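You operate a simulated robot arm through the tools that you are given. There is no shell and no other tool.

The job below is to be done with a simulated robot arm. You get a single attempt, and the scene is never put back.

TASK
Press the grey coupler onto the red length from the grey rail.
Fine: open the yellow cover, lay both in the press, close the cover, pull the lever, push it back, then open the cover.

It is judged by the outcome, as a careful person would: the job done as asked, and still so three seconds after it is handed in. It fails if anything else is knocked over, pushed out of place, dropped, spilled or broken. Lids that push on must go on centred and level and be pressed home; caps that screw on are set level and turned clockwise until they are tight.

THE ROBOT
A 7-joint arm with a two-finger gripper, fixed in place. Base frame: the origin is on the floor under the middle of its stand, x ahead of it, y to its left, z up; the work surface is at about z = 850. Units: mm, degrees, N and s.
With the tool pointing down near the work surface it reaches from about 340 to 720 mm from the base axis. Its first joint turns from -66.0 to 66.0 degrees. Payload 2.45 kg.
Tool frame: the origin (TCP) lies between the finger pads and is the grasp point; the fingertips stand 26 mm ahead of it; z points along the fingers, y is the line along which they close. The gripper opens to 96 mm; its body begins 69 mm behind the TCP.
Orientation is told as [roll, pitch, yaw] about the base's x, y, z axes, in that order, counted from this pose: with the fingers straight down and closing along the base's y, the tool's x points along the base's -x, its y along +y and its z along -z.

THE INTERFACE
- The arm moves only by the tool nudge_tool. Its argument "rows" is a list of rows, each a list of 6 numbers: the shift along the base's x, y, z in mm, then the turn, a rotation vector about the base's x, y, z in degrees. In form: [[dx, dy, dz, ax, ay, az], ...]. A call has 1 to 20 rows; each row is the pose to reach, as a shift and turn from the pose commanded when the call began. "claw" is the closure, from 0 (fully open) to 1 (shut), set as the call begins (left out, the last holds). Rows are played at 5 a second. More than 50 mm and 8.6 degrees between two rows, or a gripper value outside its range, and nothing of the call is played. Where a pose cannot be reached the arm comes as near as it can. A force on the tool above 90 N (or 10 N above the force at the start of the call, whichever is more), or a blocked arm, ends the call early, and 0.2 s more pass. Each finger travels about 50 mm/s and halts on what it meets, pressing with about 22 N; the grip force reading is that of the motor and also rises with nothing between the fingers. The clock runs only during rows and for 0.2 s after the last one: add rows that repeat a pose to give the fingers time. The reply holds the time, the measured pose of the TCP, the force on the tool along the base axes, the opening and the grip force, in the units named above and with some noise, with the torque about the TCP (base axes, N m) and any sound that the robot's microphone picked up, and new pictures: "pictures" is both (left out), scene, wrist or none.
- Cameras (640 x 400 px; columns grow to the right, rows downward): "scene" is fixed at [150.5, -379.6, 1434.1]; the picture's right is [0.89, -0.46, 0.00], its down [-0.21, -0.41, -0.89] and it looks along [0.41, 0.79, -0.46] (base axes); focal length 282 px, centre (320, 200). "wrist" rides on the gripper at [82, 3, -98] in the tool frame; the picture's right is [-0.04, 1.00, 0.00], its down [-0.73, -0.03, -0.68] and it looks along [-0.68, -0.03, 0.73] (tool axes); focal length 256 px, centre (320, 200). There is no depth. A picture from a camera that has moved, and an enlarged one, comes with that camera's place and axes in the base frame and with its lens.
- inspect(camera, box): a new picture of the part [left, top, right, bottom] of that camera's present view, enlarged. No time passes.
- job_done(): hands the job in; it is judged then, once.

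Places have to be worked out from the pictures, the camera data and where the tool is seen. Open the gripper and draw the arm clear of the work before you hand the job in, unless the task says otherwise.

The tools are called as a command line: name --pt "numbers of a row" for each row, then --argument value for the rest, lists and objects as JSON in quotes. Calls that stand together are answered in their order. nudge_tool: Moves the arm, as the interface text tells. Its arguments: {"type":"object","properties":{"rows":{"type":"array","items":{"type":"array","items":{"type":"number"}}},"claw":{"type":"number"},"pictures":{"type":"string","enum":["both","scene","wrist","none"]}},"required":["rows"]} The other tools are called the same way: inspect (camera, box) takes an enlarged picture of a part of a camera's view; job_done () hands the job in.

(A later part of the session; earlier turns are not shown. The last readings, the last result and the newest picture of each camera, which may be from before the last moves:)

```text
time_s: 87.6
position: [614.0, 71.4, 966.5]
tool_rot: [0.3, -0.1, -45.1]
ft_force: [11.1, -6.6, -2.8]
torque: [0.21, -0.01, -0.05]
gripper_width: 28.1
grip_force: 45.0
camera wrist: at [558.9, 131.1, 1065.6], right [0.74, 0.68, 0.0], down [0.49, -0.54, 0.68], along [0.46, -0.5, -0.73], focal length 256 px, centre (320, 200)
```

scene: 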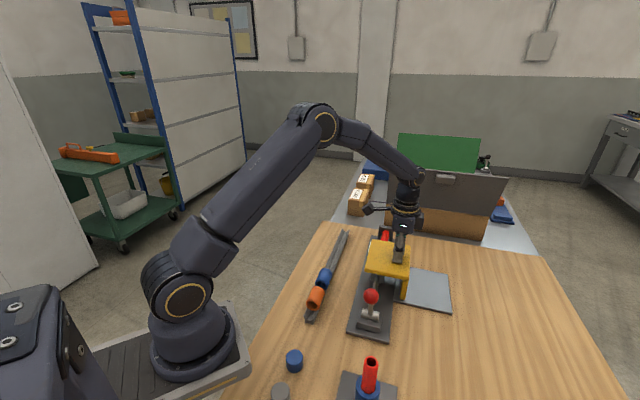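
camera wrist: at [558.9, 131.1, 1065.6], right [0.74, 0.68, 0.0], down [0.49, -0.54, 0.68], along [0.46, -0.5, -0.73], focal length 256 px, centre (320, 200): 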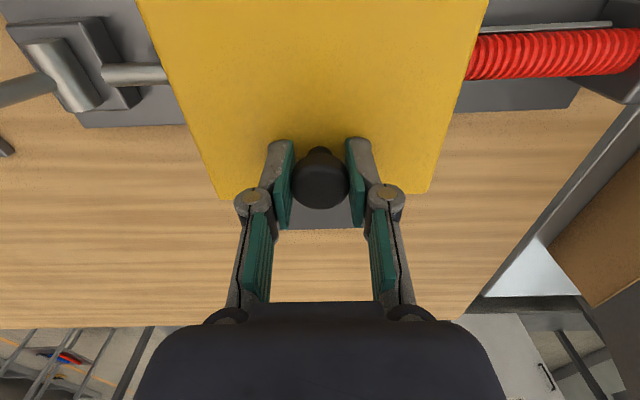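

The closed stop is met at about 12 N, so the cover is shut. I'll release the knob, rise, and swing over toward the lever with the fingers set to close across its swing plane.

nudge_tool --pt "0.7 -0.7 0 0 0 0" --pt "0.7 -0.7 0 0 0 0" --pt "0.7 -0.7 0 0 0 0" --pt "0.7 -0.7 0 0 0 0" --claw 0.35 --pictures "none"

nudge_tool --pt "0 0 30 0 0 0" --pt "0 0 65 0 0 0" --pt "0 0 100 0 0 0" --pt "-10 -7 125 0 0 7" --pt "-22 -15 130 0 0 15" --pt "-34 -23 130 0 0 23" --pt "-46 -31 130 0 0 31" --pt "-58 -40 130 0 0 39" --pt "-70 -48 130 0 0 47" --pt "-82 -57 130 0 0 55" --pt "-94 -66 130 0 0 63" --pt "-106 -75 130 0 0 71" --pt "-118 -83 130 0 0 79" --pt "-130 -92 130 0 0 87" --pt "-138 -98 130 0 0 90" --pt "-138 -98 130 0 0 90"

inspect --camera "scene" --box '[340, 220, 460, 340]'

inspect --camera "wrist" --box '[220, 0, 420, 200]'

```text
time_s: 88.6
position: [613.9, 71.6, 966.3]
tool_rot: [0.1, 0.1, -45.0]
ft_force: [-0.3, -0.1, 0.1]
torque: [-0.01, 0.02, 0.03]
gripper_width: 62.4
grip_force: 0.1
```

```text
time_s: 92.0
position: [476.4, -26.5, 1096.9]
tool_rot: [0.0, 0.2, 45.0]
ft_force: [0.2, 0.1, 0.0]
torque: [0.0, 0.03, -0.03]
gripper_width: 62.5
grip_force: 0.1
camera wrist: at [416.6, -82.7, 1195.2], right [-0.68, 0.73, 0.0], down [0.54, 0.5, 0.68], along [0.5, 0.46, -0.73], focal length 256 px, centre (320, 200)
```

scene: 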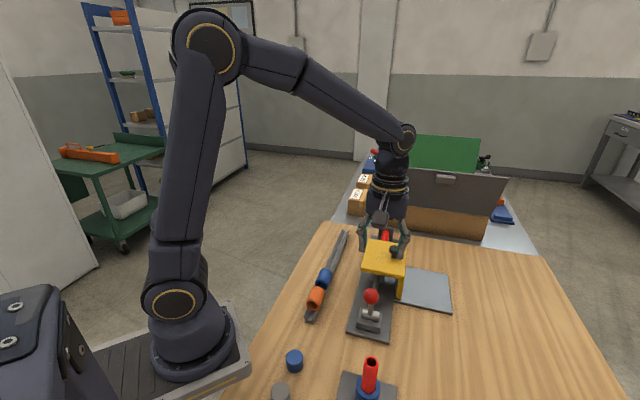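
wrist: 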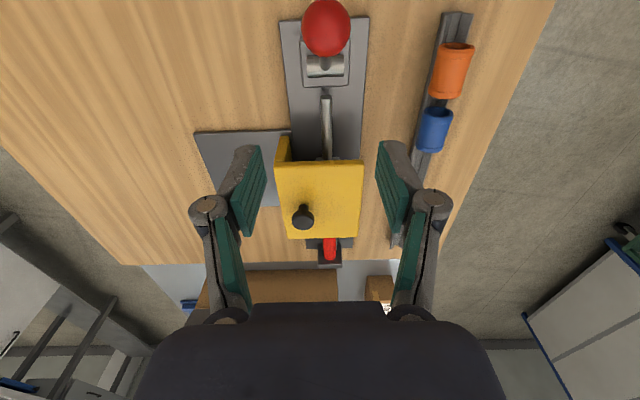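

```text
3.33 times, centred on (400, 280) of scene
camera zoom: at [150.5, -379.6, 1434.1], right [0.89, -0.46, 0.0], down [-0.21, -0.41, -0.89], along [0.41, 0.79, -0.46], focal length 941 px, centre (53, -67)
```

zoom: 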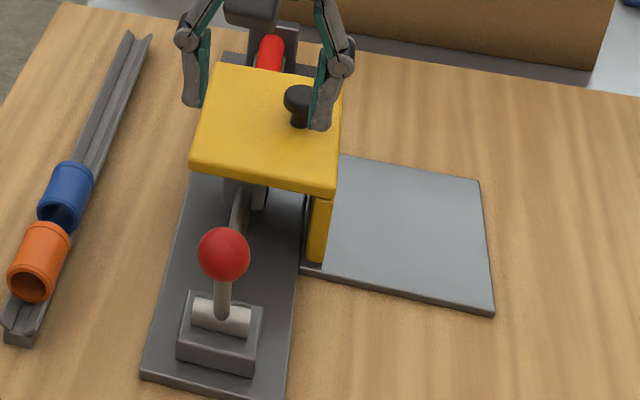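

```text
2.00 times, centred on (320, 100) of wrist
camera zoom: at [416.6, -82.7, 1195.2], right [-0.68, 0.73, 0.0], down [0.54, 0.5, 0.68], along [0.5, 0.46, -0.73], focal length 512 px, centre (320, 400)
```

zoom: 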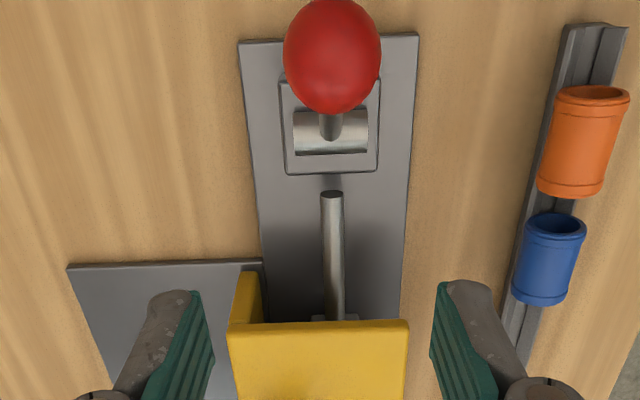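

The lever ball is at about s ≈ 267, r ≈ 351, z ≈ 1003 with a diameter near 30 mm. Its pivot is near s ≈ 320, z ≈ 885. I'll move above the ball.

nudge_tool --pt "-10 -8 -5 0 0 0" --pt "-20 -16 -12 0 0 0" --pt "-30 -25 -20 0 0 0" --pt "-39.5 -33 -30 0 0 0" --pt "-39.5 -33 -32 0 0 0"

inspect --camera "wrist" --box '[240, 80, 400, 240]'

```text
time_s: 93.2
position: [436.7, -59.9, 1063.2]
tool_rot: [0.0, 0.1, 45.0]
ft_force: [-0.1, 0.2, -0.4]
torque: [-0.03, 0.03, 0.04]
gripper_width: 62.4
grip_force: 0.1
camera wrist: at [376.6, -115.5, 1162.8], right [-0.68, 0.74, 0.0], down [0.54, 0.5, 0.68], along [0.5, 0.46, -0.73], focal length 256 px, centre (320, 200)
```

scene: 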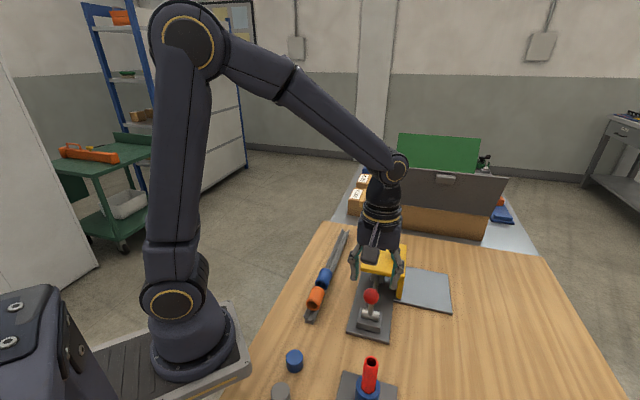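
wrist: 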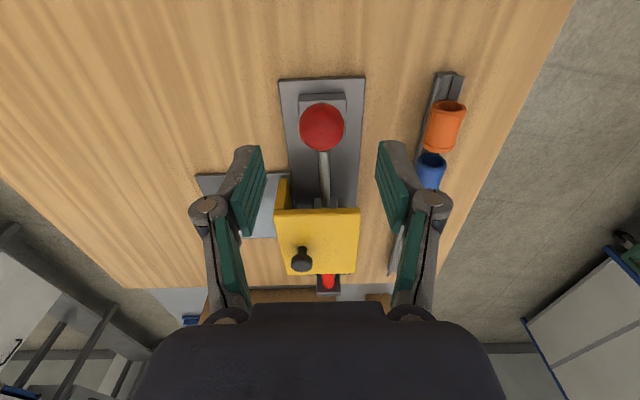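

```text
2.50 times, centred on (320, 160) of wrist
camera zoom: at [376.6, -115.5, 1162.8], right [-0.68, 0.74, 0.0], down [0.54, 0.5, 0.68], along [0.5, 0.46, -0.73], focal length 640 px, centre (320, 300)
```

zoom: 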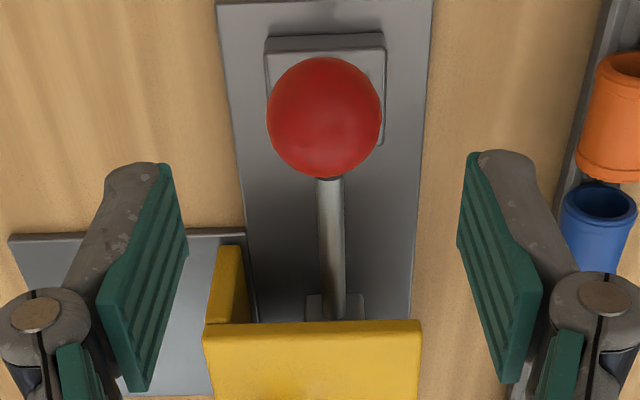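

The ball is almost exactly below the tool (s ≈ 267.5, r ≈ 350.5, z ≈ 1000). I'll descend around it and grip.

nudge_tool --pt "0.3 1 -20 0 0 0" --pt "0.3 1 -40 0 0 0" --pt "0.3 1 -55 0 0 0" --pt "0.3 1 -61 0 0 0" --pt "0.3 1 -61 0 0 0" --pictures "wrist"

nudge_tool --pt "0 0 0 0 0 0" --pt "0 0 0 0 0 0" --pt "0 0 0 0 0 0" --pt "0 0 0 0 0 0" --claw 1

inspect --camera "scene" --box '[330, 230, 430, 350]'

```text
time_s: 94.4
position: [437.4, -58.4, 1003.0]
tool_rot: [0.1, 0.2, 45.0]
ft_force: [-0.7, 0.4, 0.4]
torque: [0.01, -0.02, 0.02]
gripper_width: 62.3
grip_force: 0.0
camera wrist: at [377.1, -113.9, 1102.9], right [-0.68, 0.74, 0.0], down [0.54, 0.5, 0.68], along [0.5, 0.46, -0.73], focal length 256 px, centre (320, 200)
```

wrist: 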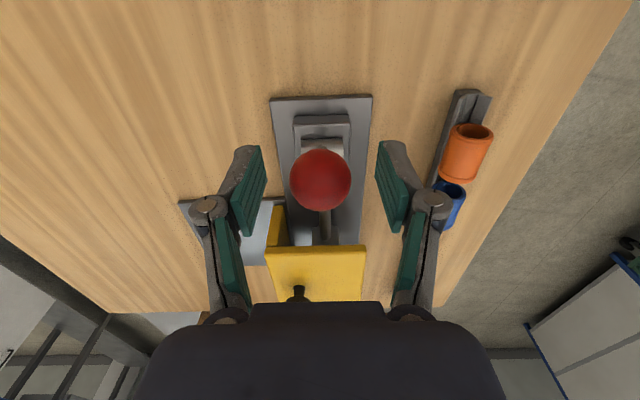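

```text
time_s: 95.4
position: [436.7, -58.6, 1003.9]
tool_rot: [0.1, 0.1, 45.0]
ft_force: [-0.9, 0.8, 0.5]
torque: [-0.02, 0.01, -0.01]
gripper_width: 30.1
grip_force: 45.3
camera wrist: at [377.0, -113.8, 1103.1], right [-0.68, 0.74, 0.0], down [0.54, 0.5, 0.68], along [0.5, 0.46, -0.73], focal length 256 px, centre (320, 200)
```

scene: 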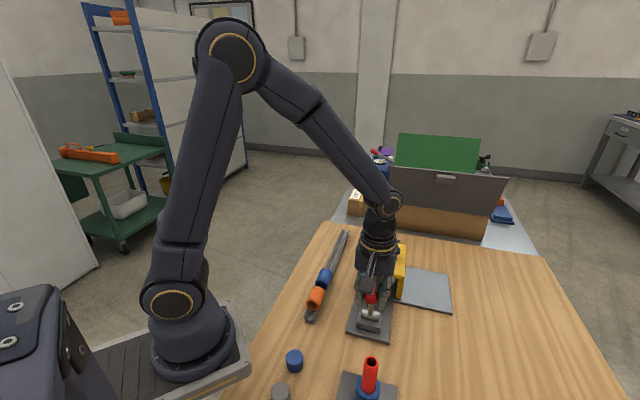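
wrist: 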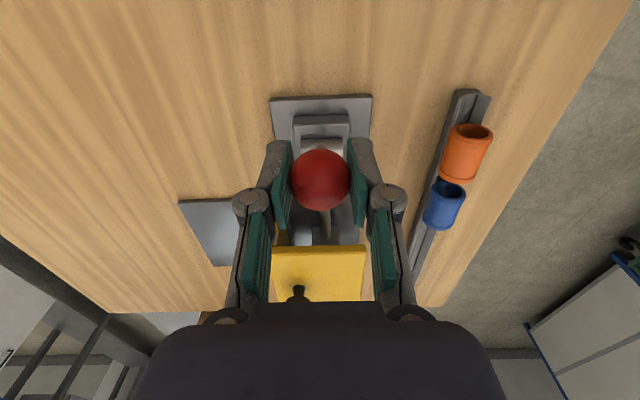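

```text
3.33 times, centred on (380, 290) of scene
camera zoom: at [150.5, -379.6, 1434.2], right [0.89, -0.46, 0.0], down [-0.21, -0.41, -0.89], along [0.41, 0.79, -0.46], focal length 941 px, centre (120, -100)
```

zoom: 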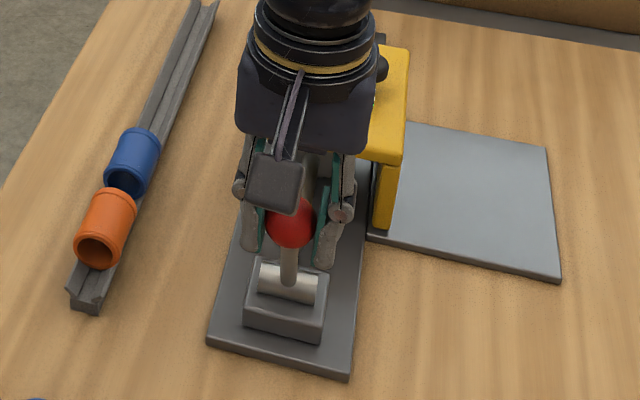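

The ball is gripped. I'll test-pull a few millimetres along the arc toward the robot (-s and slightly down) and read the force.

nudge_tool --pt "-1.3 -1.3 -0.8 0 0 0" --pt "-2.6 -2.6 -1.6 0 0 0" --pt "-3.9 -3.9 -2.5 0 0 0" --pt "-5.1 -5.1 -3.3 0 0 0" --pt "-5.1 -5.1 -3.3 0 0 0" --pictures "wrist"

```text
time_s: 96.6
position: [434.9, -61.1, 1002.1]
tool_rot: [0.1, -0.3, 45.1]
ft_force: [20.2, 31.9, 9.7]
torque: [0.18, -0.11, 0.0]
gripper_width: 30.1
grip_force: 45.0
camera wrist: at [374.2, -116.7, 1099.8], right [-0.68, 0.73, 0.0], down [0.54, 0.5, 0.68], along [0.5, 0.46, -0.73], focal length 256 px, centre (320, 200)
```

wrist: 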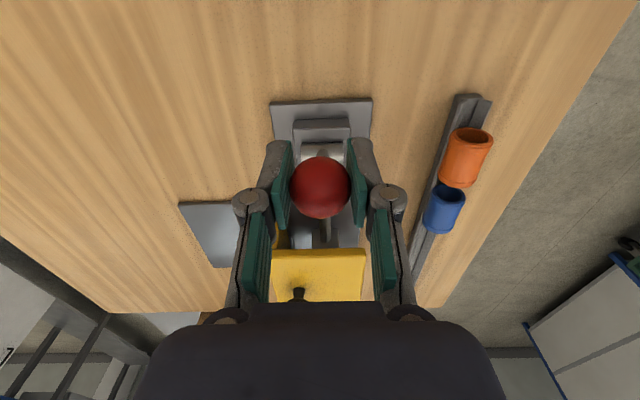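

Strong resistance (37 N) toward -s with the ball slipping in the grip, so the lever is likely already resting against that limit. I'll return and test the other direction.

nudge_tool --pt "2.5 2.5 1.6 0 0 0" --pt "5.1 5.1 3.3 0 0 0" --pt "5.1 5.1 3.3 0 0 0" --pictures "none"

nudge_tool --pt "1.3 1.3 0.8 0 0 0" --pt "2.6 2.6 1.6 0 0 0" --pt "3.9 3.9 2.3 0 0 0" --pt "5.1 5.1 3.0 0 0 0" --pt "5.1 5.1 3.0 0 0 0" --pictures "wrist"

```text
time_s: 97.4
position: [434.6, -60.3, 1000.7]
tool_rot: [0.4, 0.5, 44.8]
ft_force: [5.5, 1.1, -25.6]
torque: [-0.58, 0.54, -0.16]
gripper_width: 29.8
grip_force: 45.3
```

```text
time_s: 98.6
position: [440.9, -54.8, 1006.7]
tool_rot: [0.1, 0.1, 45.0]
ft_force: [-11.9, -0.3, -9.5]
torque: [-0.91, 1.03, 0.01]
gripper_width: 30.1
grip_force: 45.1
camera wrist: at [381.6, -109.4, 1105.6], right [-0.68, 0.74, 0.0], down [0.54, 0.5, 0.68], along [0.5, 0.46, -0.74], focal length 256 px, centre (320, 200)
```

wrist: 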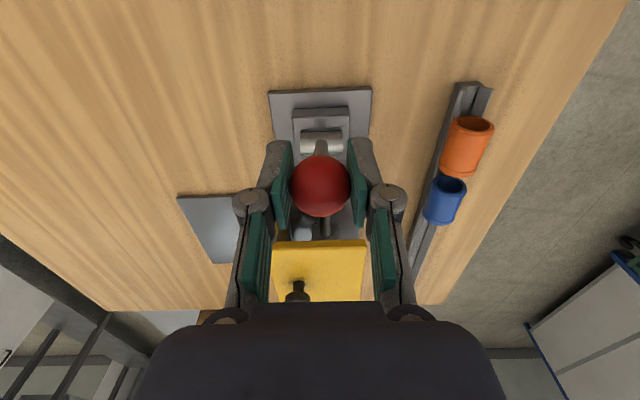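

The lever moved with me toward +s with only friction-like force, so that is the working direction. I'll look at the pivot and rod to fit the arc.

inspect --camera "wrist" --box '[260, 80, 380, 250]'

inspect --camera "scene" --box '[340, 230, 420, 350]'

```text
2.35 times, centred on (320, 165) of wrist
camera zoom: at [381.6, -109.4, 1105.6], right [-0.68, 0.74, 0.0], down [0.54, 0.5, 0.68], along [0.5, 0.46, -0.74], focal length 602 px, centre (320, 282)
```

zoom: 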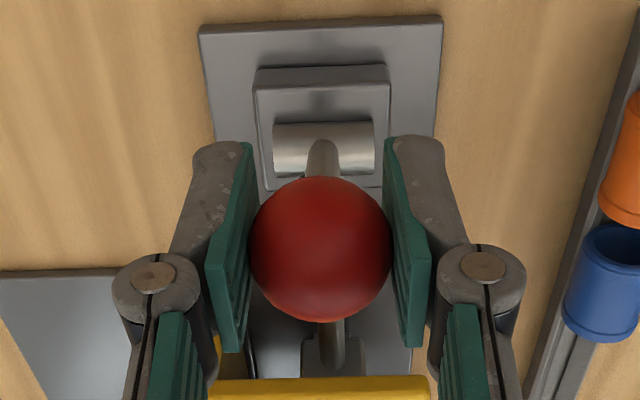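

```text
3.33 times, centred on (380, 290) of scene
camera zoom: at [150.3, -379.6, 1434.2], right [0.89, -0.46, 0.0], down [-0.21, -0.41, -0.89], along [0.41, 0.79, -0.46], focal length 941 px, centre (120, -100)
```

zoom: 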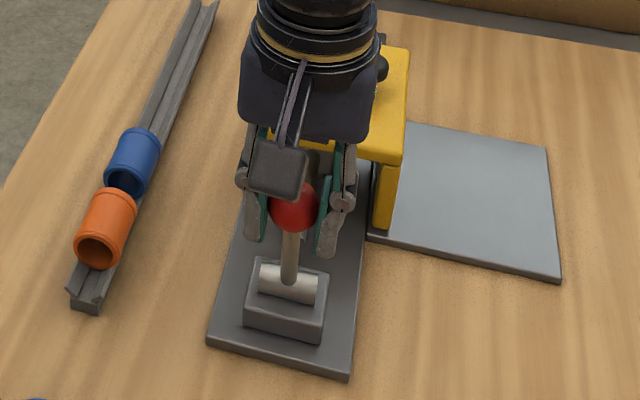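

The pivot fits at s ≈ 322, z ≈ 880 with about 132 mm radius. I'll continue along that arc toward upright, checking forces.

nudge_tool --pt "2.6 2.6 0.6 0 0 0" --pt "5.2 5.2 1.5 0 0 0" --pt "8 8 2.6 0 0 0" --pt "10.7 10.7 3.6 0 0 0" --pt "13.5 13.5 4.5 0 0 0" --pt "16.3 16.3 5.3 0 0 0" --pt "19.2 19.2 6 0 0 0" --pt "22 22 6.5 0 0 0" --pt "22 22 6.5 0 0 0"

inspect --camera "scene" --box '[340, 220, 420, 340]'

```text
time_s: 100.6
position: [463.0, -32.8, 1013.4]
tool_rot: [0.3, 0.1, 45.0]
ft_force: [-13.3, -1.6, -4.7]
torque: [-0.92, 0.95, 0.07]
gripper_width: 30.1
grip_force: 44.8
camera wrist: at [403.6, -87.5, 1112.2], right [-0.68, 0.73, 0.0], down [0.54, 0.5, 0.68], along [0.5, 0.46, -0.74], focal length 256 px, centre (320, 200)
```

scene: 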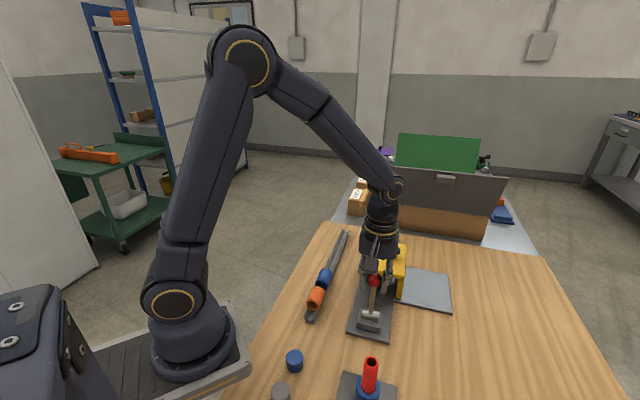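
wrist: 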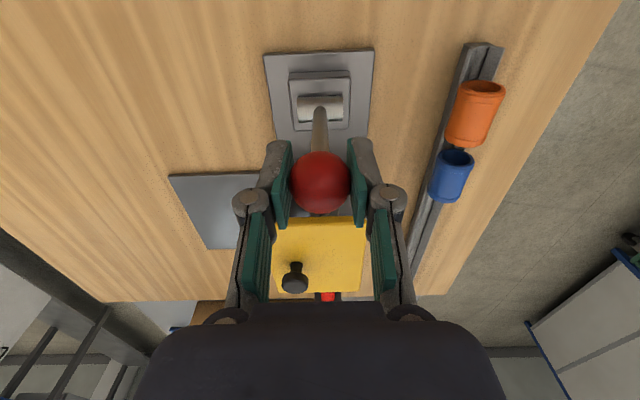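

```text
3.33 times, centred on (380, 280) of scene
camera zoom: at [150.2, -379.6, 1434.2], right [0.89, -0.46, 0.0], down [-0.21, -0.41, -0.89], along [0.41, 0.79, -0.46], focal length 941 px, centre (120, -67)
```

zoom: 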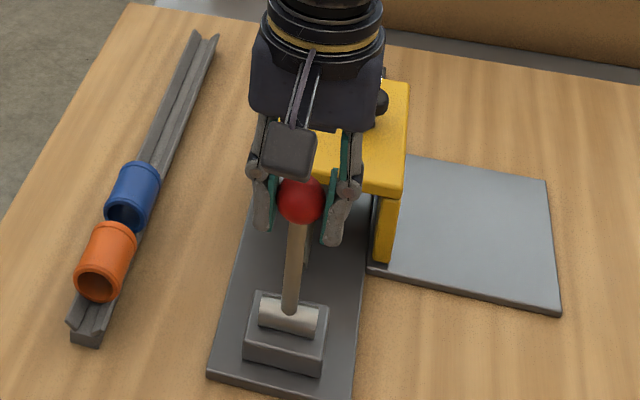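

The lever follows smoothly and is now almost upright. I'll continue past vertical, trimming 0.7 mm toward -r.

nudge_tool --pt "2.4 3.4 0.4 0 0 0" --pt "5.4 6.4 0.9 0 0 0" --pt "8.6 9.6 1.1 0 0 0" --pt "11.9 12.9 1.2 0 0 0" --pt "15.2 16.2 1.1 0 0 0" --pt "18.4 19.4 0.9 0 0 0" --pt "21.6 22.6 0.4 0 0 0" --pt "24.9 25.9 -0.1 0 0 0" --pt "28.1 29.1 -0.8 0 0 0" --pt "31.3 32.3 -1.7 0 0 0" --pt "31.3 32.3 -1.7 0 0 0"

inspect --camera "scene" --box '[340, 220, 420, 340]'

```text
time_s: 103.0
position: [494.9, 0.4, 1012.2]
tool_rot: [0.2, 0.0, 44.9]
ft_force: [-5.8, -7.9, 4.0]
torque: [-0.91, 0.94, -0.08]
gripper_width: 30.1
grip_force: 45.2
camera wrist: at [435.4, -55.3, 1110.5], right [-0.68, 0.74, 0.0], down [0.54, 0.5, 0.68], along [0.5, 0.46, -0.73], focal length 256 px, centre (320, 200)
```

scene: 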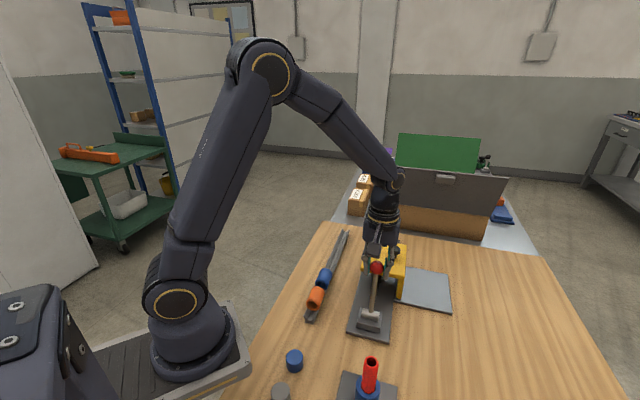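
wrist: 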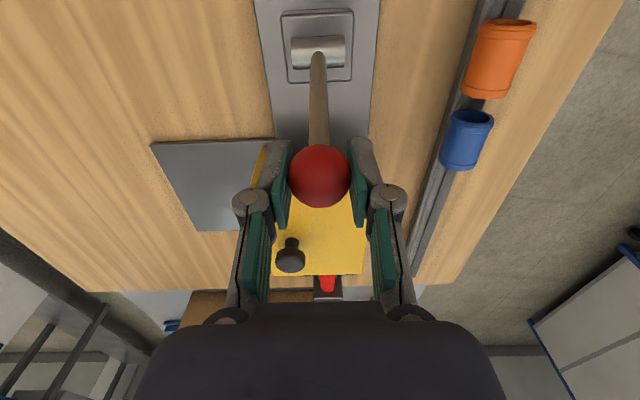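

```text
3.33 times, centred on (380, 280) of scene
camera zoom: at [150.3, -379.8, 1434.1], right [0.89, -0.46, 0.0], down [-0.21, -0.41, -0.89], along [0.41, 0.79, -0.46], focal length 941 px, centre (120, -67)
```

zoom: 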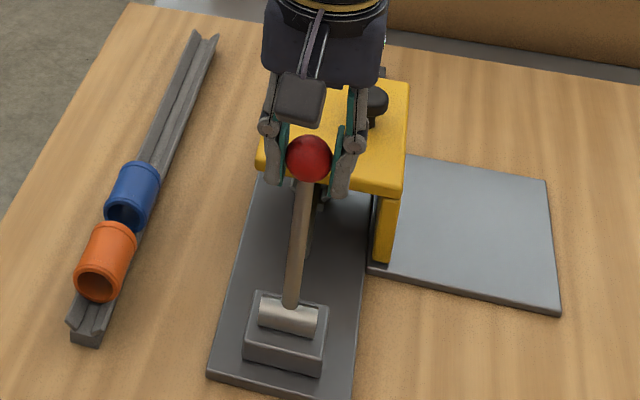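

Still moving smoothly with about 10 N of friction. I'll carry on past vertical along the arc, watching for the pressing force.

nudge_tool --pt "3.1 3.1 -1 0 0 0" --pt "6.2 6.2 -2.2 0 0 0" --pt "9.2 9.2 -3.5 0 0 0" --pt "12.3 12.3 -5 0 0 0" --pt "15.4 15.4 -6.6 0 0 0" --pt "18.4 18.4 -8.4 0 0 0" --pt "18.4 18.4 -8.4 0 0 0"

inspect --camera "scene" --box '[340, 220, 420, 340]'

inspect --camera "wrist" --box '[240, 0, 400, 160]'

```text
time_s: 104.6
position: [512.6, 18.3, 1003.3]
tool_rot: [0.0, 0.3, 44.9]
ft_force: [-5.7, -13.7, -5.3]
torque: [-0.88, 0.87, 0.0]
gripper_width: 29.9
grip_force: 44.5
camera wrist: at [453.3, -37.4, 1102.2], right [-0.68, 0.74, 0.0], down [0.54, 0.5, 0.68], along [0.5, 0.46, -0.74], focal length 256 px, centre (320, 200)
```

scene: 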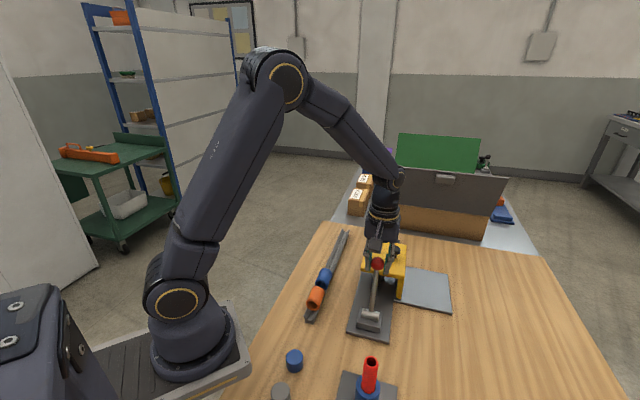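
wrist: 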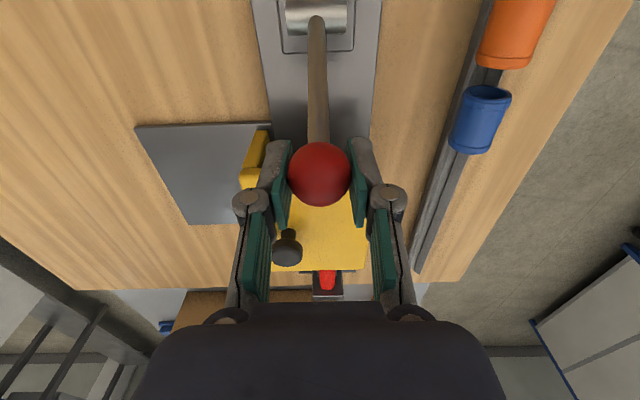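

```text
3.33 times, centred on (380, 280) of scene
camera zoom: at [150.5, -380.0, 1434.0], right [0.89, -0.46, 0.0], down [-0.21, -0.41, -0.89], along [0.41, 0.79, -0.46], focal length 941 px, centre (120, -67)
```

zoom: 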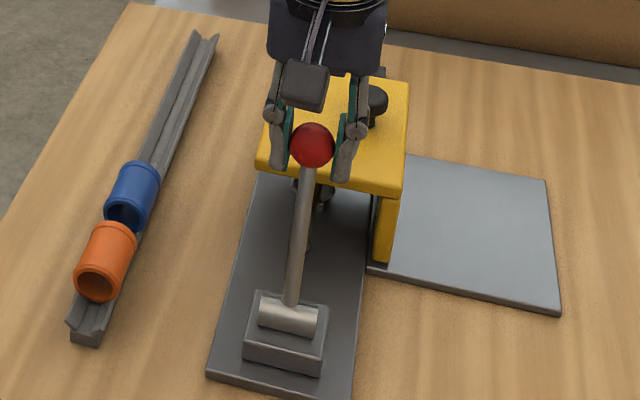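

```text
2.50 times, centred on (320, 80) of wrist
camera zoom: at [453.3, -37.4, 1102.2], right [-0.68, 0.74, 0.0], down [0.54, 0.5, 0.68], along [0.5, 0.46, -0.74], focal length 640 px, centre (320, 500)
```

zoom: 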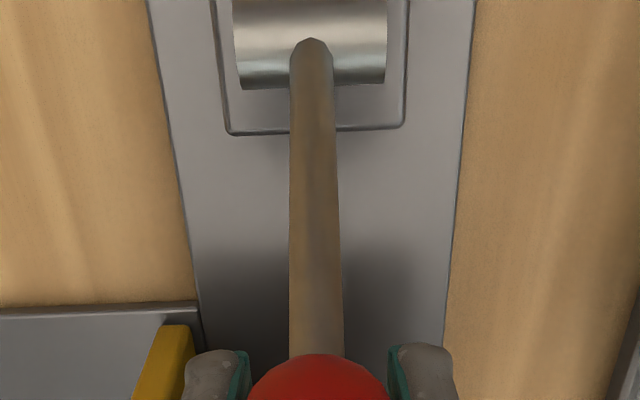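

The lever is now about 24° past vertical. I'll keep following the arc; the tips stay well above the cover.

nudge_tool --pt "3.5 3.5 -2.4 0 0 0" --pt "7.2 7.2 -5 0 0 0" --pt "10.7 10.7 -7.9 0 0 0" --pt "14.2 14.2 -10.9 0 0 0" --pt "17.5 17.5 -14.2 0 0 0" --pt "17.5 17.5 -14.2 0 0 0"

inspect --camera "scene" --box '[340, 200, 420, 320]'

```text
time_s: 106.0
position: [532.0, 38.0, 988.9]
tool_rot: [0.1, 0.0, 45.0]
ft_force: [0.2, 1.5, -0.1]
torque: [0.03, 0.0, -0.02]
gripper_width: 0.1
grip_force: 28.6
camera wrist: at [471.4, -18.1, 1087.8], right [-0.68, 0.73, 0.0], down [0.54, 0.5, 0.68], along [0.5, 0.46, -0.73], focal length 256 px, centre (320, 200)
```

scene: 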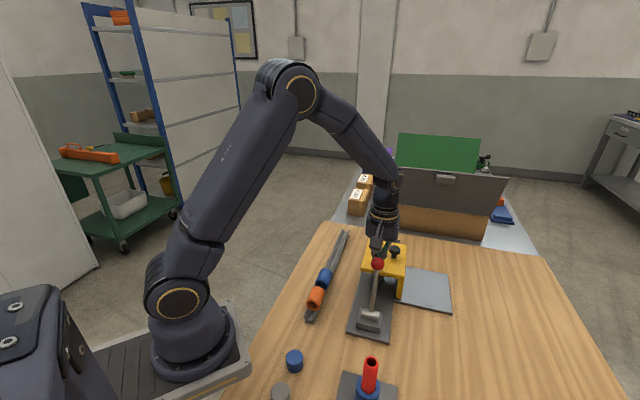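
wrist: 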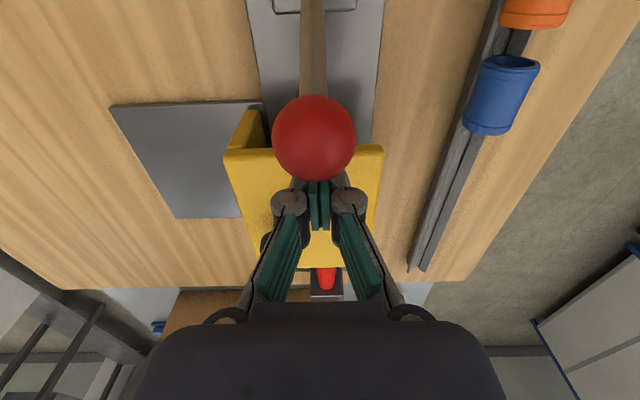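

```text
3.33 times, centred on (380, 260) of scene
camera zoom: at [150.5, -379.6, 1434.1], right [0.89, -0.46, 0.0], down [-0.21, -0.41, -0.89], along [0.41, 0.79, -0.46], focal length 941 px, centre (120, 0)
```

zoom: 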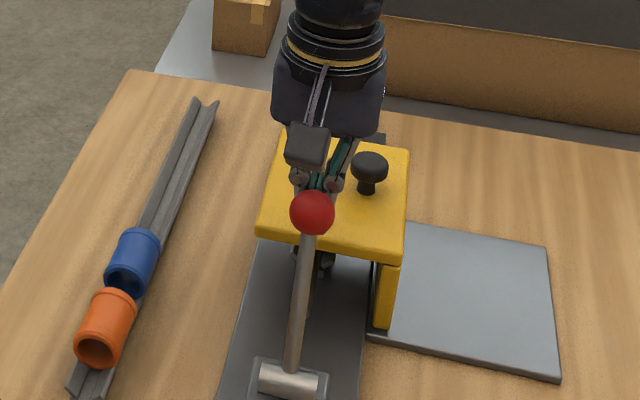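

The fingers slipped past the ball and closed; the lever now rests about 20° past vertical, so it needs a firm push from behind rather than a grip. I'll lift clear first and look at the rod.

nudge_tool --pt "2 2 15 0 0 0" --pt "2 2 40 0 0 0" --pt "2 2 70 0 0 0" --pt "2 2 85 0 0 0" --pt "2 2 85 0 0 0"

inspect --camera "wrist" --box '[220, 0, 420, 200]'

inspect --camera "scene" --box '[350, 230, 420, 330]'

```text
time_s: 107.2
position: [533.9, 38.2, 1073.7]
tool_rot: [0.1, 0.1, 45.0]
ft_force: [0.2, -0.6, -0.2]
torque: [-0.05, 0.03, -0.01]
gripper_width: 0.1
grip_force: 28.4
camera wrist: at [473.6, -18.0, 1172.4], right [-0.68, 0.74, 0.0], down [0.54, 0.5, 0.68], along [0.5, 0.46, -0.73], focal length 256 px, centre (320, 200)
```

scene: 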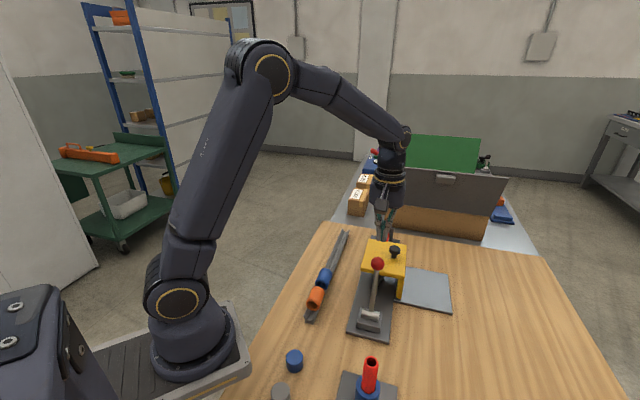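
wrist: 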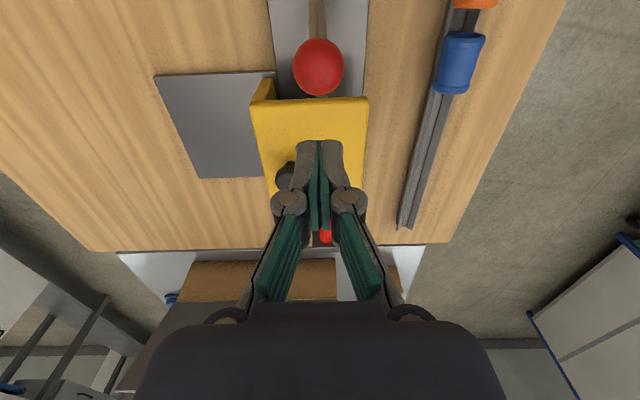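

```text
2.00 times, centred on (320, 100) of wrist
camera zoom: at [473.6, -18.0, 1172.4], right [-0.68, 0.74, 0.0], down [0.54, 0.5, 0.68], along [0.5, 0.46, -0.73], focal length 512 px, centre (320, 400)
```

zoom: 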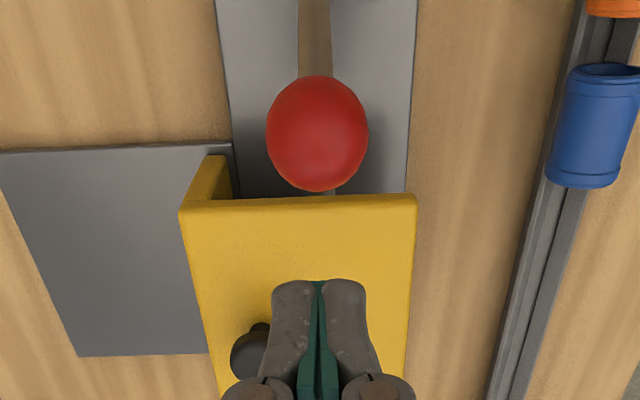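

```text
4.00 times, centred on (385, 280) of scene
camera zoom: at [150.5, -379.6, 1434.1], right [0.89, -0.46, 0.0], down [-0.21, -0.41, -0.89], along [0.41, 0.79, -0.46], focal length 1129 px, centre (60, -120)
```

zoom: 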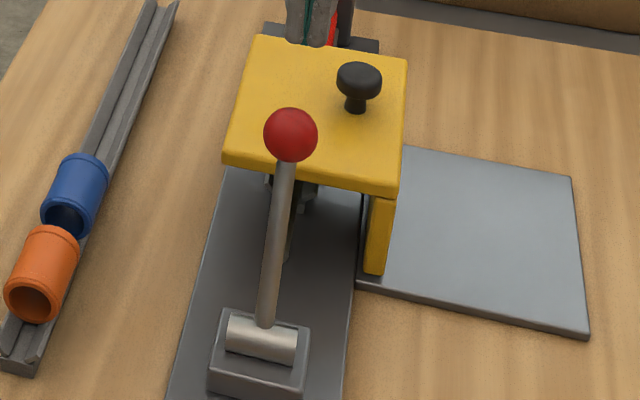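

The ball is at s ≈ 369, z ≈ 1002 (about 21° past vertical), and the rod has advanced roughly 30 mm, so pressing has begun. With the fingers closed, I'll go behind the ball on its -s side and push it from there.

nudge_tool --pt "-12 -12 0 0 0 0" --pt "-25 -25 0 0 0 0" --pt "-38 -38 0 0 0 0" --pt "-50 -50 0 0 0 0" --pt "-50 -50 -20 0 0 0" --pt "-50 -50 -45 0 0 0" --pt "-50 -50 -62 0 0 0" --pt "-50 -50 -62 0 0 0" --claw 1

inspect --camera "scene" --box '[340, 210, 420, 330]'

```text
time_s: 109.0
position: [482.3, -10.6, 1010.6]
tool_rot: [0.1, -0.1, 44.9]
ft_force: [0.4, 0.5, 0.4]
torque: [0.0, 0.02, 0.01]
gripper_width: 0.0
grip_force: 28.3
camera wrist: at [422.3, -66.2, 1109.6], right [-0.68, 0.74, 0.0], down [0.54, 0.5, 0.68], along [0.5, 0.46, -0.73], focal length 256 px, centre (320, 200)
```

scene: 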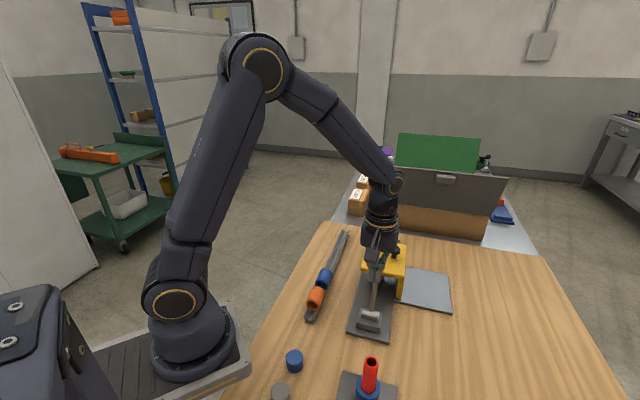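
wrist: 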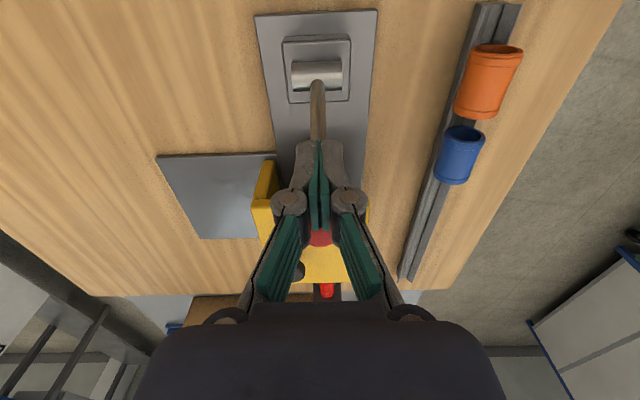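

```text
3.33 times, centred on (380, 270) of scene
camera zoom: at [150.5, -379.6, 1434.1], right [0.89, -0.46, 0.0], down [-0.21, -0.41, -0.89], along [0.41, 0.79, -0.46], focal length 941 px, centre (120, -33)
```

zoom: 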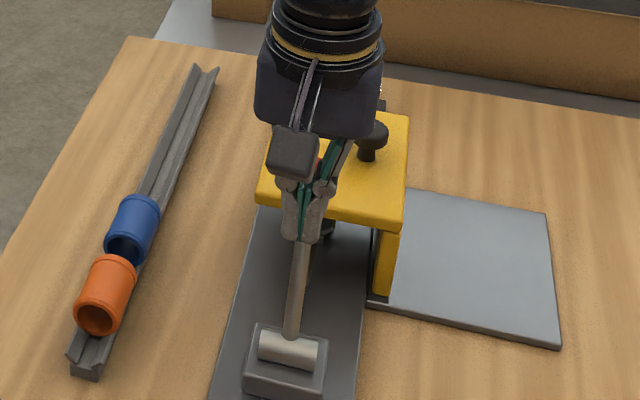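

The closed fingers are right behind the ball and stem. I'll push toward +s in small steps, dropping slightly along the arc.

nudge_tool --pt "2.8 2.8 0 0 0 0" --pt "5.6 5.6 0 0 0 0" --pt "8.5 8.5 -1 0 0 0" --pt "11.3 11.3 -2 0 0 0" --pt "11.3 11.3 -2 0 0 0" --pictures "none"

nudge_tool --pt "2.1 2.1 -1 0 0 0" --pt "4.2 4.2 -2 0 0 0" --pt "6.3 6.3 -3 0 0 0" --pt "6.3 6.3 -3 0 0 0"

```text
time_s: 110.2
position: [492.6, -3.0, 1008.1]
tool_rot: [0.2, 0.5, 44.8]
ft_force: [-23.7, -20.6, 7.2]
torque: [-0.18, 0.08, 0.01]
gripper_width: 6.0
grip_force: 28.9
```

```text
time_s: 111.2
position: [492.9, -0.5, 1004.6]
tool_rot: [0.5, 1.4, 44.5]
ft_force: [-51.9, -48.7, 33.7]
torque: [-0.03, -0.01, 0.04]
gripper_width: 6.1
grip_force: 28.3
camera wrist: at [434.4, -56.4, 1106.6], right [-0.67, 0.74, 0.01], down [0.56, 0.5, 0.66], along [0.49, 0.45, -0.75], focal length 256 px, centre (320, 200)
```

scene: 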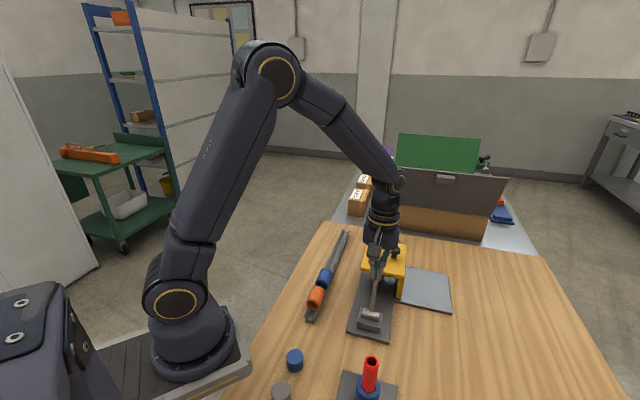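
wrist: 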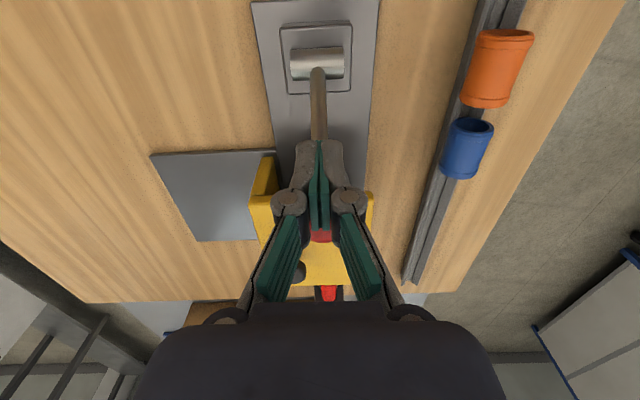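

The force jumped to about 71 N with hardly any movement, so the lever looks to be at its end stop, roughly 45° of total swing. I'll back off, rise, and check under the cover from the open left side before pushing it back.

nudge_tool --pt "-4 -4 1 0 0 0" --pt "-10 -10 5 0 0 0" --pt "-14 -14 25 0 0 0" --pt "-14 -14 55 0 0 0" --pt "-14 -14 80 0 0 0" --pt "-14 -14 80 0 0 0"

inspect --camera "scene" --box '[350, 230, 420, 330]'

inspect --camera "wrist" --box '[240, 20, 400, 200]'

```text
time_s: 112.6
position: [486.8, -9.1, 1086.2]
tool_rot: [0.0, 0.1, 45.0]
ft_force: [0.1, -0.2, -0.2]
torque: [0.02, 0.0, 0.03]
gripper_width: 0.1
grip_force: 27.7
camera wrist: at [427.3, -63.8, 1185.4], right [-0.68, 0.74, 0.0], down [0.54, 0.5, 0.68], along [0.5, 0.46, -0.73], focal length 256 px, centre (320, 200)
```

scene: 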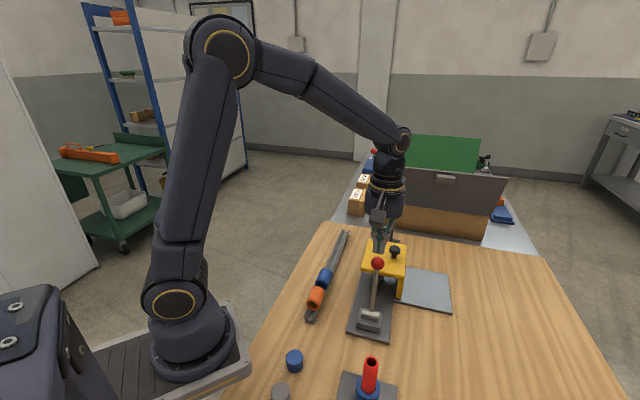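
wrist: 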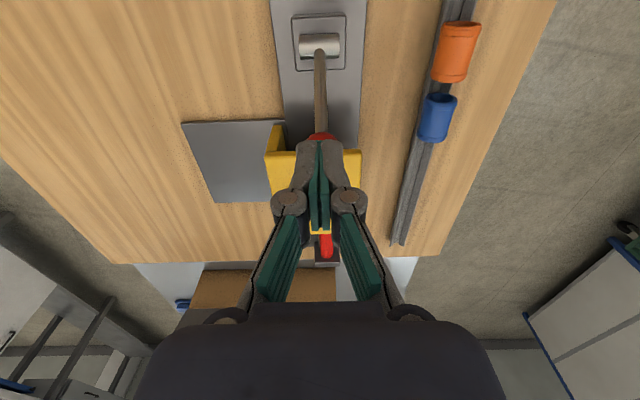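

```text
4.00 times, centred on (385, 280) of scene
camera zoom: at [150.5, -379.6, 1434.1], right [0.89, -0.46, 0.0], down [-0.21, -0.41, -0.89], along [0.41, 0.79, -0.46], focal length 1129 px, centre (60, -120)
```

zoom: 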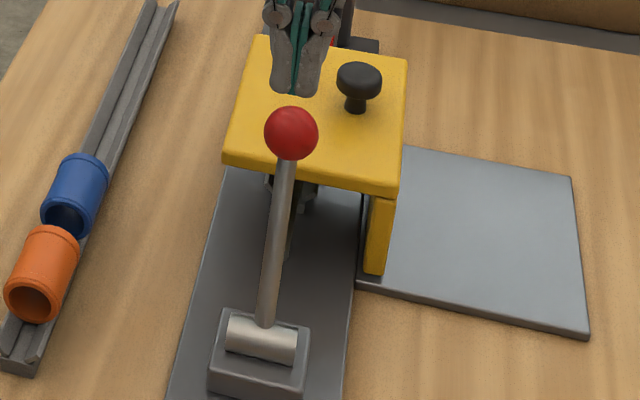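

```text
2.22 times, centred on (320, 110) of wrist
camera zoom: at [427.3, -63.8, 1185.4], right [-0.68, 0.74, 0.0], down [0.54, 0.5, 0.68], along [0.5, 0.46, -0.73], focal length 569 px, centre (320, 400)
```

zoom: 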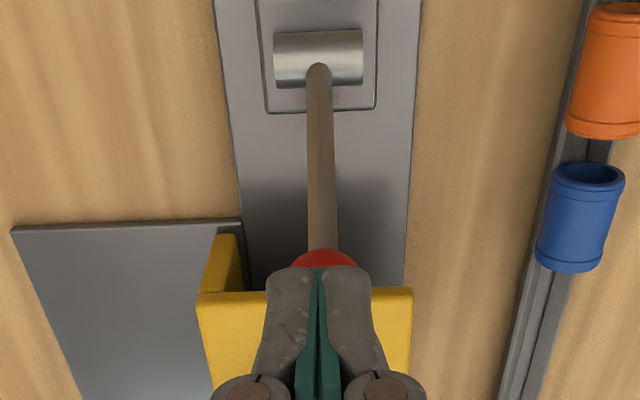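

The 71 N push didn't move the ball at all, so the lever is at its limit. I'll go round to the rail side and look low under the cover's open edge to confirm the coupler is on.

nudge_tool --pt "0 15 0 0 0 -6" --pt "0 33 0 0 0 -13" --pt "-1 52 0 0 0 -20" --pt "-1 71 0 0 0 -27" --pt "-2 90 0 0 0 -34" --pt "-2 109 0 0 0 -41" --pt "-3 128 0 0 0 -48" --pt "-4 147 0 0 0 -55" --pt "-5 166 0 0 0 -62" --pt "-6 185 0 0 0 -69" --pt "-7 204 0 0 0 -76" --pt "-8 223 0 0 0 -83" --pt "-8 244.6 0 0 0 -90" --pt "-8 244.6 -40 0 0 -90" --pt "-8 244.6 -85 0 0 -90" --pt "-8 244.6 -125 0 0 -90" --pt "-8 244.6 -138 0 0 -90" --pt "-8 244.6 -138 0 0 -90" --claw 0

inspect --camera "wrist" --box '[230, 180, 410, 310]'

```text
time_s: 116.4
position: [477.6, 237.8, 948.1]
tool_rot: [0.2, 0.2, -45.1]
ft_force: [0.1, -0.2, 0.5]
torque: [-0.03, -0.01, 0.0]
gripper_width: 95.8
grip_force: 0.1
camera wrist: at [421.9, 297.2, 1047.3], right [0.74, 0.68, 0.0], down [0.5, -0.54, 0.68], along [0.46, -0.5, -0.73], focal length 256 px, centre (320, 200)
```

scene: 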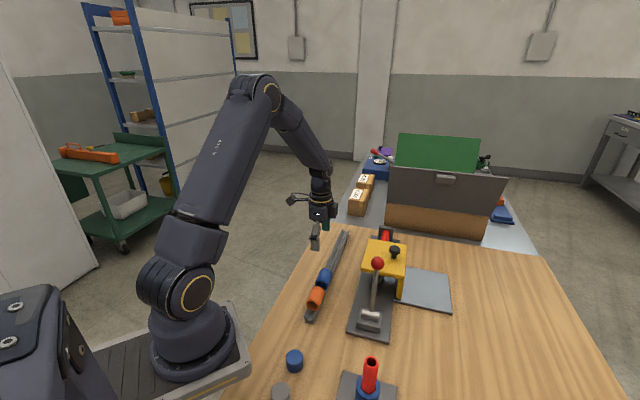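
wrist: 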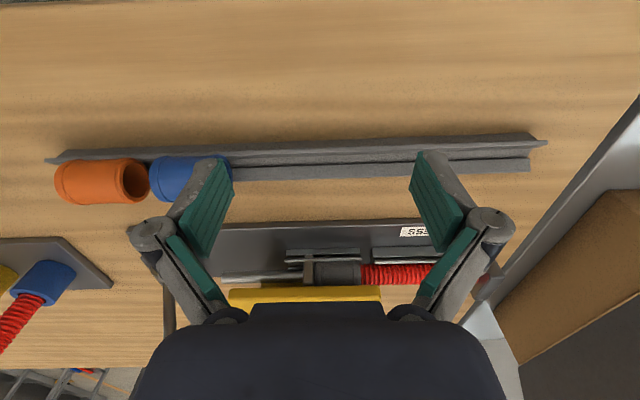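

```text
3.08 times, centred on (320, 245) of wrist
camera zoom: at [421.9, 297.2, 1047.3], right [0.74, 0.68, 0.0], down [0.5, -0.54, 0.68], along [0.46, -0.5, -0.73], focal length 788 px, centre (320, 62)
```

zoom: 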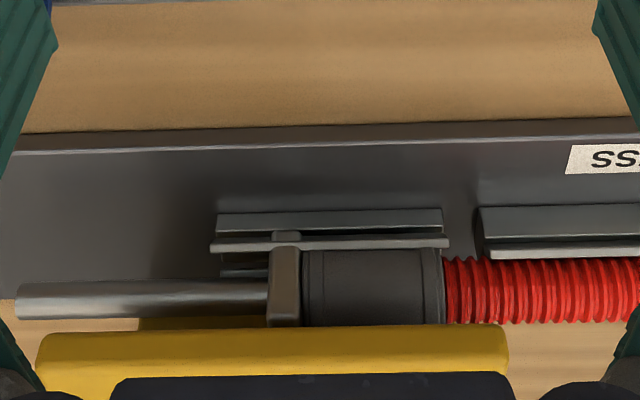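

Clear view: the coupler sits over the red length's end (coupler s ≈ 491–541, red end ≈ 520, about half its length) with the ram hard against it. The press stroke is complete, so I'll go back above the lever ball to return it.

nudge_tool --pt "0 0 45 0 0 0" --pt "0 0 90 0 0 0" --pt "0 0 130 0 0 0" --pt "2 -15 138 0 0 7" --pt "4 -33 138 0 0 15" --pt "7 -52 138 0 0 23" --pt "10 -71 138 0 0 31" --pt "13 -90 138 0 0 39" --pt "16 -110 138 0 0 47" --pt "19 -130 138 0 0 55" --pt "22 -150 138 0 0 63" --pt "25 -170 138 0 0 71" --pt "28 -190 138 0 0 79" --pt "30 -208 134 0 0 87" --pt "31.4 -224.4 125 0 0 90" --pt "31.4 -224.4 125 0 0 90" --claw 0.35

inspect --camera "wrist" --box '[240, 60, 400, 240]'

```text
time_s: 119.8
position: [510.2, 10.7, 1075.0]
tool_rot: [0.1, 0.2, 45.0]
ft_force: [1.0, -0.9, 0.5]
torque: [0.01, -0.02, -0.01]
gripper_width: 62.7
grip_force: 0.0
camera wrist: at [451.1, -44.8, 1173.7], right [-0.68, 0.73, 0.0], down [0.54, 0.5, 0.68], along [0.5, 0.46, -0.73], focal length 256 px, centre (320, 200)
```

scene: 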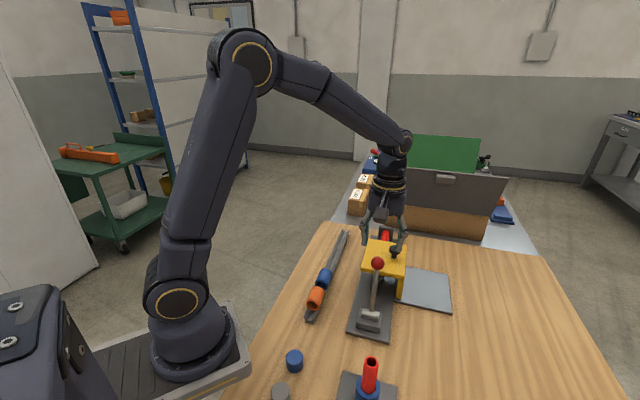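
wrist: 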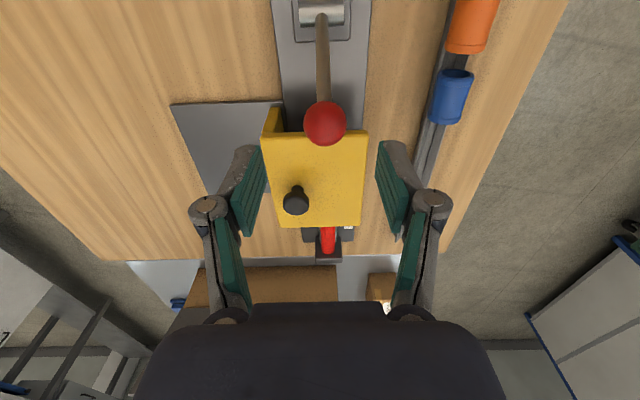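

```text
2.22 times, centred on (320, 150) of wrist
camera zoom: at [451.1, -44.8, 1173.7], right [-0.68, 0.73, 0.0], down [0.54, 0.5, 0.68], along [0.5, 0.46, -0.73], focal length 569 px, centre (320, 311)
```

zoom: 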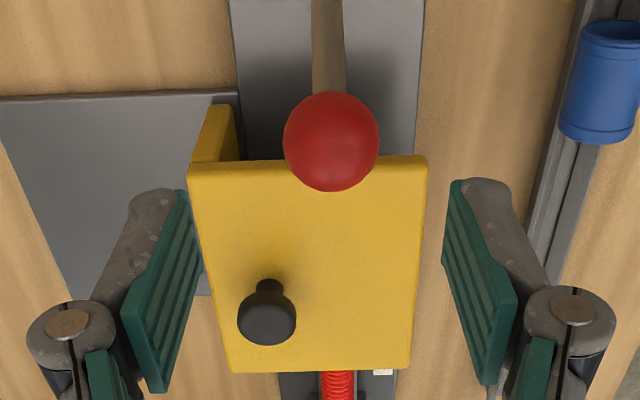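

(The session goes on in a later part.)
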